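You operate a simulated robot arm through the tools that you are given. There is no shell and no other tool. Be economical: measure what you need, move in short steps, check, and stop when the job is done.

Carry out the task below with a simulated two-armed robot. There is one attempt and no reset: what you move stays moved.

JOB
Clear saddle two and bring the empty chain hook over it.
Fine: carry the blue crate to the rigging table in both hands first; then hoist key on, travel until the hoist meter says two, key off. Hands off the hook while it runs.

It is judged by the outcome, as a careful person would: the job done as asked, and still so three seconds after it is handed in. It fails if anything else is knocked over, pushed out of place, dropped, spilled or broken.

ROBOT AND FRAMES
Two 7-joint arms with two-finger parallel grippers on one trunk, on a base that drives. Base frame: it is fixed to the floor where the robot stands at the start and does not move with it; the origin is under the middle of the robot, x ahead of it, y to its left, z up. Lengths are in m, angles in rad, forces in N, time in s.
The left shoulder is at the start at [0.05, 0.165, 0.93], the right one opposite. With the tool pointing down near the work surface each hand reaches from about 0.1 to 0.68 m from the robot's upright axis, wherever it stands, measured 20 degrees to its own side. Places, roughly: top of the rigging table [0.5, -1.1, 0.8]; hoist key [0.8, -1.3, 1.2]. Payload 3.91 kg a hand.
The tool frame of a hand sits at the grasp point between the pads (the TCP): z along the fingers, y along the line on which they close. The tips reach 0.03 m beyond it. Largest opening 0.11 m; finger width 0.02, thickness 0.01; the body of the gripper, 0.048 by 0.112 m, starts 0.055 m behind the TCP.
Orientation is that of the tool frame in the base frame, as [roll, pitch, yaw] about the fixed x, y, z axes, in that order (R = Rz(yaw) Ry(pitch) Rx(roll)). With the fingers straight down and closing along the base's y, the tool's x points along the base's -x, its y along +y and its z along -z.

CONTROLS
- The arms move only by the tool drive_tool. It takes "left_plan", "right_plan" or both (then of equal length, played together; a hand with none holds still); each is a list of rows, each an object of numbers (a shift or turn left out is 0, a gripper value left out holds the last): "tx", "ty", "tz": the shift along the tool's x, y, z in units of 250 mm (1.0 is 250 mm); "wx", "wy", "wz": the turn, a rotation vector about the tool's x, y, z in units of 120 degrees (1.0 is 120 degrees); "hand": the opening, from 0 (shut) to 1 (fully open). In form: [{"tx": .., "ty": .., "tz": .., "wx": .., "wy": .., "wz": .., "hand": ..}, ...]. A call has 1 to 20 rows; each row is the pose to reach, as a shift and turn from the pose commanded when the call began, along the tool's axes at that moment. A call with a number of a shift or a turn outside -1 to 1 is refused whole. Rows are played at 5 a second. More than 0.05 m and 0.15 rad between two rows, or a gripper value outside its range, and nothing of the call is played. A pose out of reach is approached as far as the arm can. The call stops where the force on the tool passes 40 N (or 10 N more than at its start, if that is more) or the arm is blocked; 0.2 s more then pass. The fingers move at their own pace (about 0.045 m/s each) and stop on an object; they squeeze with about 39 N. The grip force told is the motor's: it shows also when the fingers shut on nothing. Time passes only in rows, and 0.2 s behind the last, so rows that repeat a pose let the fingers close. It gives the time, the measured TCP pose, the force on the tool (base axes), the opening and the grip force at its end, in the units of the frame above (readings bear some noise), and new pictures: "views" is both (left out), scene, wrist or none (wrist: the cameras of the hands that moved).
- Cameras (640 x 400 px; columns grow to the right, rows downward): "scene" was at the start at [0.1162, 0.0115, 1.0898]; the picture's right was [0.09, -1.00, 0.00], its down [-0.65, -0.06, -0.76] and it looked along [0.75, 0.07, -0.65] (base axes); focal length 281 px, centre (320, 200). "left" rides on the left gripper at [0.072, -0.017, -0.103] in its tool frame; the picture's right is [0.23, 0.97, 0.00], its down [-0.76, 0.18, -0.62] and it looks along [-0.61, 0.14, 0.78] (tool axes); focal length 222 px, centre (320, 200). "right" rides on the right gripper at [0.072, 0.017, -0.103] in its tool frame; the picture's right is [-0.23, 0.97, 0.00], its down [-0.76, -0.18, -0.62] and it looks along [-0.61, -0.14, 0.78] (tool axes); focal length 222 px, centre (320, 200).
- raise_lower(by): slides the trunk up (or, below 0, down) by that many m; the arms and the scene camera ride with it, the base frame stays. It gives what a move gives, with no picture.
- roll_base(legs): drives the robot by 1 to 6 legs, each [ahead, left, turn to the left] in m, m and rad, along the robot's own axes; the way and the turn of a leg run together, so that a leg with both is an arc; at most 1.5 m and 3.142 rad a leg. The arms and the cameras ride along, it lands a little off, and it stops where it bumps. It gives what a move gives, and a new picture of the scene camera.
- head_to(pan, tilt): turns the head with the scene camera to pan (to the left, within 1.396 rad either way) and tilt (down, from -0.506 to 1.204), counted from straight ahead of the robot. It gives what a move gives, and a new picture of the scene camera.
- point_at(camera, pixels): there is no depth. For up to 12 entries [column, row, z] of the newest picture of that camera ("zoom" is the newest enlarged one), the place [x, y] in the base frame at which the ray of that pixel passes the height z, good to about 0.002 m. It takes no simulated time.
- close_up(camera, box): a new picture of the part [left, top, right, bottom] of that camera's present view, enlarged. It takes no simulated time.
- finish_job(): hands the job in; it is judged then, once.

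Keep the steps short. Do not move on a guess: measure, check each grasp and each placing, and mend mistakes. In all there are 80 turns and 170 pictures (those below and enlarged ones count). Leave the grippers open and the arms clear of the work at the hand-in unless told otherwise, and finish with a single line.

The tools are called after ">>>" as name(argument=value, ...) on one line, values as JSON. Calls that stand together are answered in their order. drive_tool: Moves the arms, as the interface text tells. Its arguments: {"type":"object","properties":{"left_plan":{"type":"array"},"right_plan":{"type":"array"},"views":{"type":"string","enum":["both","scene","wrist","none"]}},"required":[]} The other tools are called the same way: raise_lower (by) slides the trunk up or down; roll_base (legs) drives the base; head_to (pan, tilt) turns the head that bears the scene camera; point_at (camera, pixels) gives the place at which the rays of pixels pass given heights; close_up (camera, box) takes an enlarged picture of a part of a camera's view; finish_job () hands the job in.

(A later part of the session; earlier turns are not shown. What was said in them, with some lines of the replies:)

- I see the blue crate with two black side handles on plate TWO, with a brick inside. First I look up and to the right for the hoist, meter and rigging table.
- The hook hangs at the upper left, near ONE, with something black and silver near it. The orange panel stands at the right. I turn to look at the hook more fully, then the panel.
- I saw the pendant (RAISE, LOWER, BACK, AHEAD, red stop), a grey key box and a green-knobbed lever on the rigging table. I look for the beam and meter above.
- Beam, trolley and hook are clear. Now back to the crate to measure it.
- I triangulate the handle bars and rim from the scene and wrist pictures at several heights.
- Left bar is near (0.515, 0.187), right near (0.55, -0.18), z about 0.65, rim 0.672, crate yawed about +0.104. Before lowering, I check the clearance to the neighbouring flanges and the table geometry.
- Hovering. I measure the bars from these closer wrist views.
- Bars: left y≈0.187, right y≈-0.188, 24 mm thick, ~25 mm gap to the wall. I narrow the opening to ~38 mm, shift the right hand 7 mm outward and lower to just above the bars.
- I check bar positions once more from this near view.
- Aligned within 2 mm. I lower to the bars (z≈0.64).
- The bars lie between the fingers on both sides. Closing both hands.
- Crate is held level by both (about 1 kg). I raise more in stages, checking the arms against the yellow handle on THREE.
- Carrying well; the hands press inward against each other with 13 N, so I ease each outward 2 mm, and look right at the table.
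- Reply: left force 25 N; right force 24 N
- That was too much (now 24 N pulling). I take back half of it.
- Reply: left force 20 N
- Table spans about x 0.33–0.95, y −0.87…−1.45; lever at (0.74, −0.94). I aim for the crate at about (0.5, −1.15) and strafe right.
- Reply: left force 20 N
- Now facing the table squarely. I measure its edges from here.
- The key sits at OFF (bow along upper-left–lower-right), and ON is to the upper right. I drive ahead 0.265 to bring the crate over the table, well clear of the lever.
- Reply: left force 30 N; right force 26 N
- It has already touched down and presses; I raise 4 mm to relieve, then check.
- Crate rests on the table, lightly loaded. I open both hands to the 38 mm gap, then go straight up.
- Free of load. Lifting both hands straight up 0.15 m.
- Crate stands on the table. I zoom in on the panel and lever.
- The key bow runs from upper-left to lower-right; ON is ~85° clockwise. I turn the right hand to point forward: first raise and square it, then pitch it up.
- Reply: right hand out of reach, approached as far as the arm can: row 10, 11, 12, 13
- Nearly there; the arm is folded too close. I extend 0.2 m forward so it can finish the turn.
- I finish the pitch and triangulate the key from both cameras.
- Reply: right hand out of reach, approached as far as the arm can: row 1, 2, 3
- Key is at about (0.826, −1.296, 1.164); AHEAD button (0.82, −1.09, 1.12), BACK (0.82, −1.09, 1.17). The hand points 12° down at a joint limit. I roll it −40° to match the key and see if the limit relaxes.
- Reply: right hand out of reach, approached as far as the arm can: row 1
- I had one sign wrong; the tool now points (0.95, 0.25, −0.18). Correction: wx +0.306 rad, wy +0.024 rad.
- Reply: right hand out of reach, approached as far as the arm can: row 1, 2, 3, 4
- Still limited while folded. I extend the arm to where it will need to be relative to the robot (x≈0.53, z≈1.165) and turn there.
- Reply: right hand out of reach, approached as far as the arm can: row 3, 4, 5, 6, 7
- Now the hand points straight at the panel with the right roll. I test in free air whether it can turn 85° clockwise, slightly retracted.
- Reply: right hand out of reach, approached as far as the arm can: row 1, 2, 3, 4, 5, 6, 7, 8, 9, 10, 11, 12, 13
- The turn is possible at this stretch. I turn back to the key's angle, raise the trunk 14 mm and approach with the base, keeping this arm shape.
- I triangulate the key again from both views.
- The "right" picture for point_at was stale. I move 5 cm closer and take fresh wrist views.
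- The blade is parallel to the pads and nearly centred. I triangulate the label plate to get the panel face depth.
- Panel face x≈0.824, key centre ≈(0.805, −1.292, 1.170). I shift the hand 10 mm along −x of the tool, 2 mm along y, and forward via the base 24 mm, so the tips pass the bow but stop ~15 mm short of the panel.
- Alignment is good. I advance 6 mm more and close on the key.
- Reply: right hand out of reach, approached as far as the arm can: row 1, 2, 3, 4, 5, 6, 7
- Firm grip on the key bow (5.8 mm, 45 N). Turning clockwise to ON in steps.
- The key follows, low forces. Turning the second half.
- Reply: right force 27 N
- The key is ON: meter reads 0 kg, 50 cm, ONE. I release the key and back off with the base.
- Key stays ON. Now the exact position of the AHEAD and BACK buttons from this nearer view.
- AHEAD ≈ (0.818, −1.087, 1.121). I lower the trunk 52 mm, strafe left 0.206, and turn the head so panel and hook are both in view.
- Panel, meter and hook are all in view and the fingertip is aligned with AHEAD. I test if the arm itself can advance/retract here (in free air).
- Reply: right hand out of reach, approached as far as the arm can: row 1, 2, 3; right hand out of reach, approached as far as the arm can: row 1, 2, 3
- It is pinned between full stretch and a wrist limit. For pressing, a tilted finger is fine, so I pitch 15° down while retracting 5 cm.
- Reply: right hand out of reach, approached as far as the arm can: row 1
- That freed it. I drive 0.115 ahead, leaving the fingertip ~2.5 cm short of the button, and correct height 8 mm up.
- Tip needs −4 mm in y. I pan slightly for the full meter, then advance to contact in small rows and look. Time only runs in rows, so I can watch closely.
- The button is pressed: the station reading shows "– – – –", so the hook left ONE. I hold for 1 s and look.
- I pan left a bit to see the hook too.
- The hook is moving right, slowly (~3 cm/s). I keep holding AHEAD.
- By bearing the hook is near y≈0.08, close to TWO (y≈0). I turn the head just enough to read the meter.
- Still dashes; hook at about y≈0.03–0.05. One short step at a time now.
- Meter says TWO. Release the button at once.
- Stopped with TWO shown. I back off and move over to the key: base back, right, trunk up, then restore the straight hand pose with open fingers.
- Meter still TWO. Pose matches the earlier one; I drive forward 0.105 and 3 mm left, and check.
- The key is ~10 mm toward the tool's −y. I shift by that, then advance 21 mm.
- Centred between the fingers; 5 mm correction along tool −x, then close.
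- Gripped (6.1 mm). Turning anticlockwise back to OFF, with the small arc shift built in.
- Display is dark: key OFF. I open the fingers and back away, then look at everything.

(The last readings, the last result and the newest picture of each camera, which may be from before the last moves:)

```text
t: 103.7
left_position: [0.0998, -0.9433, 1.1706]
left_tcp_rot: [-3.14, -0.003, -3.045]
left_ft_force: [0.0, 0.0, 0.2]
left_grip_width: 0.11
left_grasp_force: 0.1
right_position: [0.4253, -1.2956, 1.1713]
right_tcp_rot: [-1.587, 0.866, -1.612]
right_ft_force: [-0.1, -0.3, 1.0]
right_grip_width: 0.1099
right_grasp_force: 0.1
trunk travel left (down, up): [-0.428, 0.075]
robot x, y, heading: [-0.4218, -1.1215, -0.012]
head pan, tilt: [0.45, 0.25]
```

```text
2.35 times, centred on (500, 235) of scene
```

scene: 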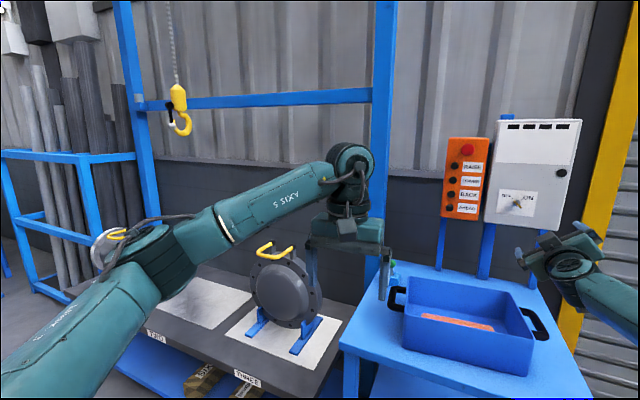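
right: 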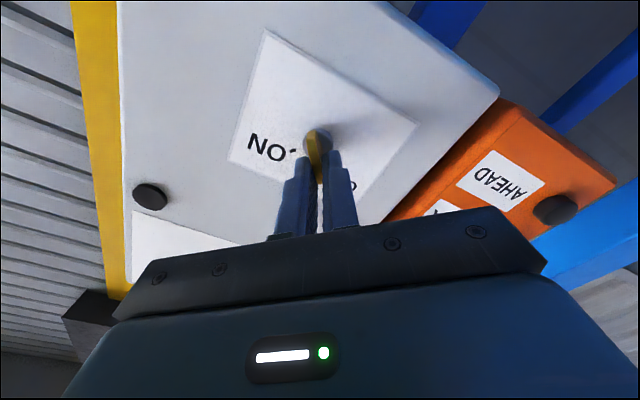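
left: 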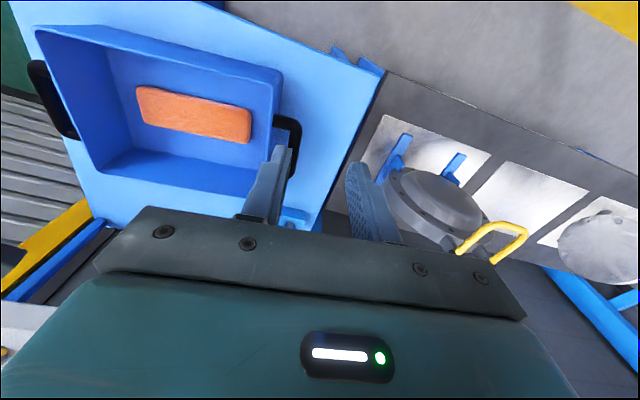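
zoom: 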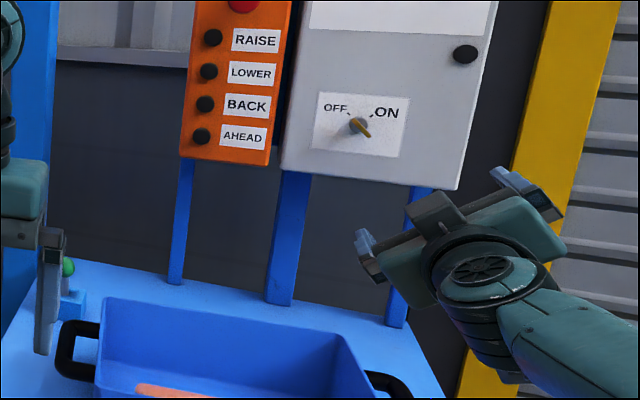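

Key is OFF, crate stands on the rigging table, saddle two is clear and the hook hangs over it. I back off a little more so the arms are clear of the table.

>>> roll_base(legs=[[-0.25, 0, 0]])

```text
t: 105.5
left_position: [-0.1509, -0.9423, 1.1708]
left_tcp_rot: [-3.141, -0.001, -3.049]
left_ft_force: [-0.8, 0.3, 0.3]
left_grip_width: 0.1101
left_grasp_force: 0.0
right_position: [0.1734, -1.295, 1.1708]
right_tcp_rot: [-1.586, 0.866, -1.615]
right_ft_force: [-0.3, -0.1, 0.1]
right_grip_width: 0.11
right_grasp_force: 0.1
trunk travel left (down, up): [-0.428, 0.075]
robot x, y, heading: [-0.6671, -1.1221, -0.015]
head pan, tilt: [0.45, 0.25]
```

scene: 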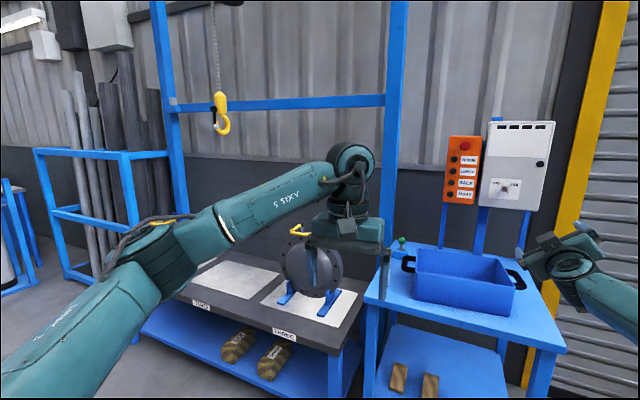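

All is in place; handing in.

>>> finish_job()

```text
The job is handed in.
```

Saddle two is clear and the blue crate is on the rigging table; the empty hook is over saddle two (the meter read TWO before I turned the key off), and both hands are open and clear.
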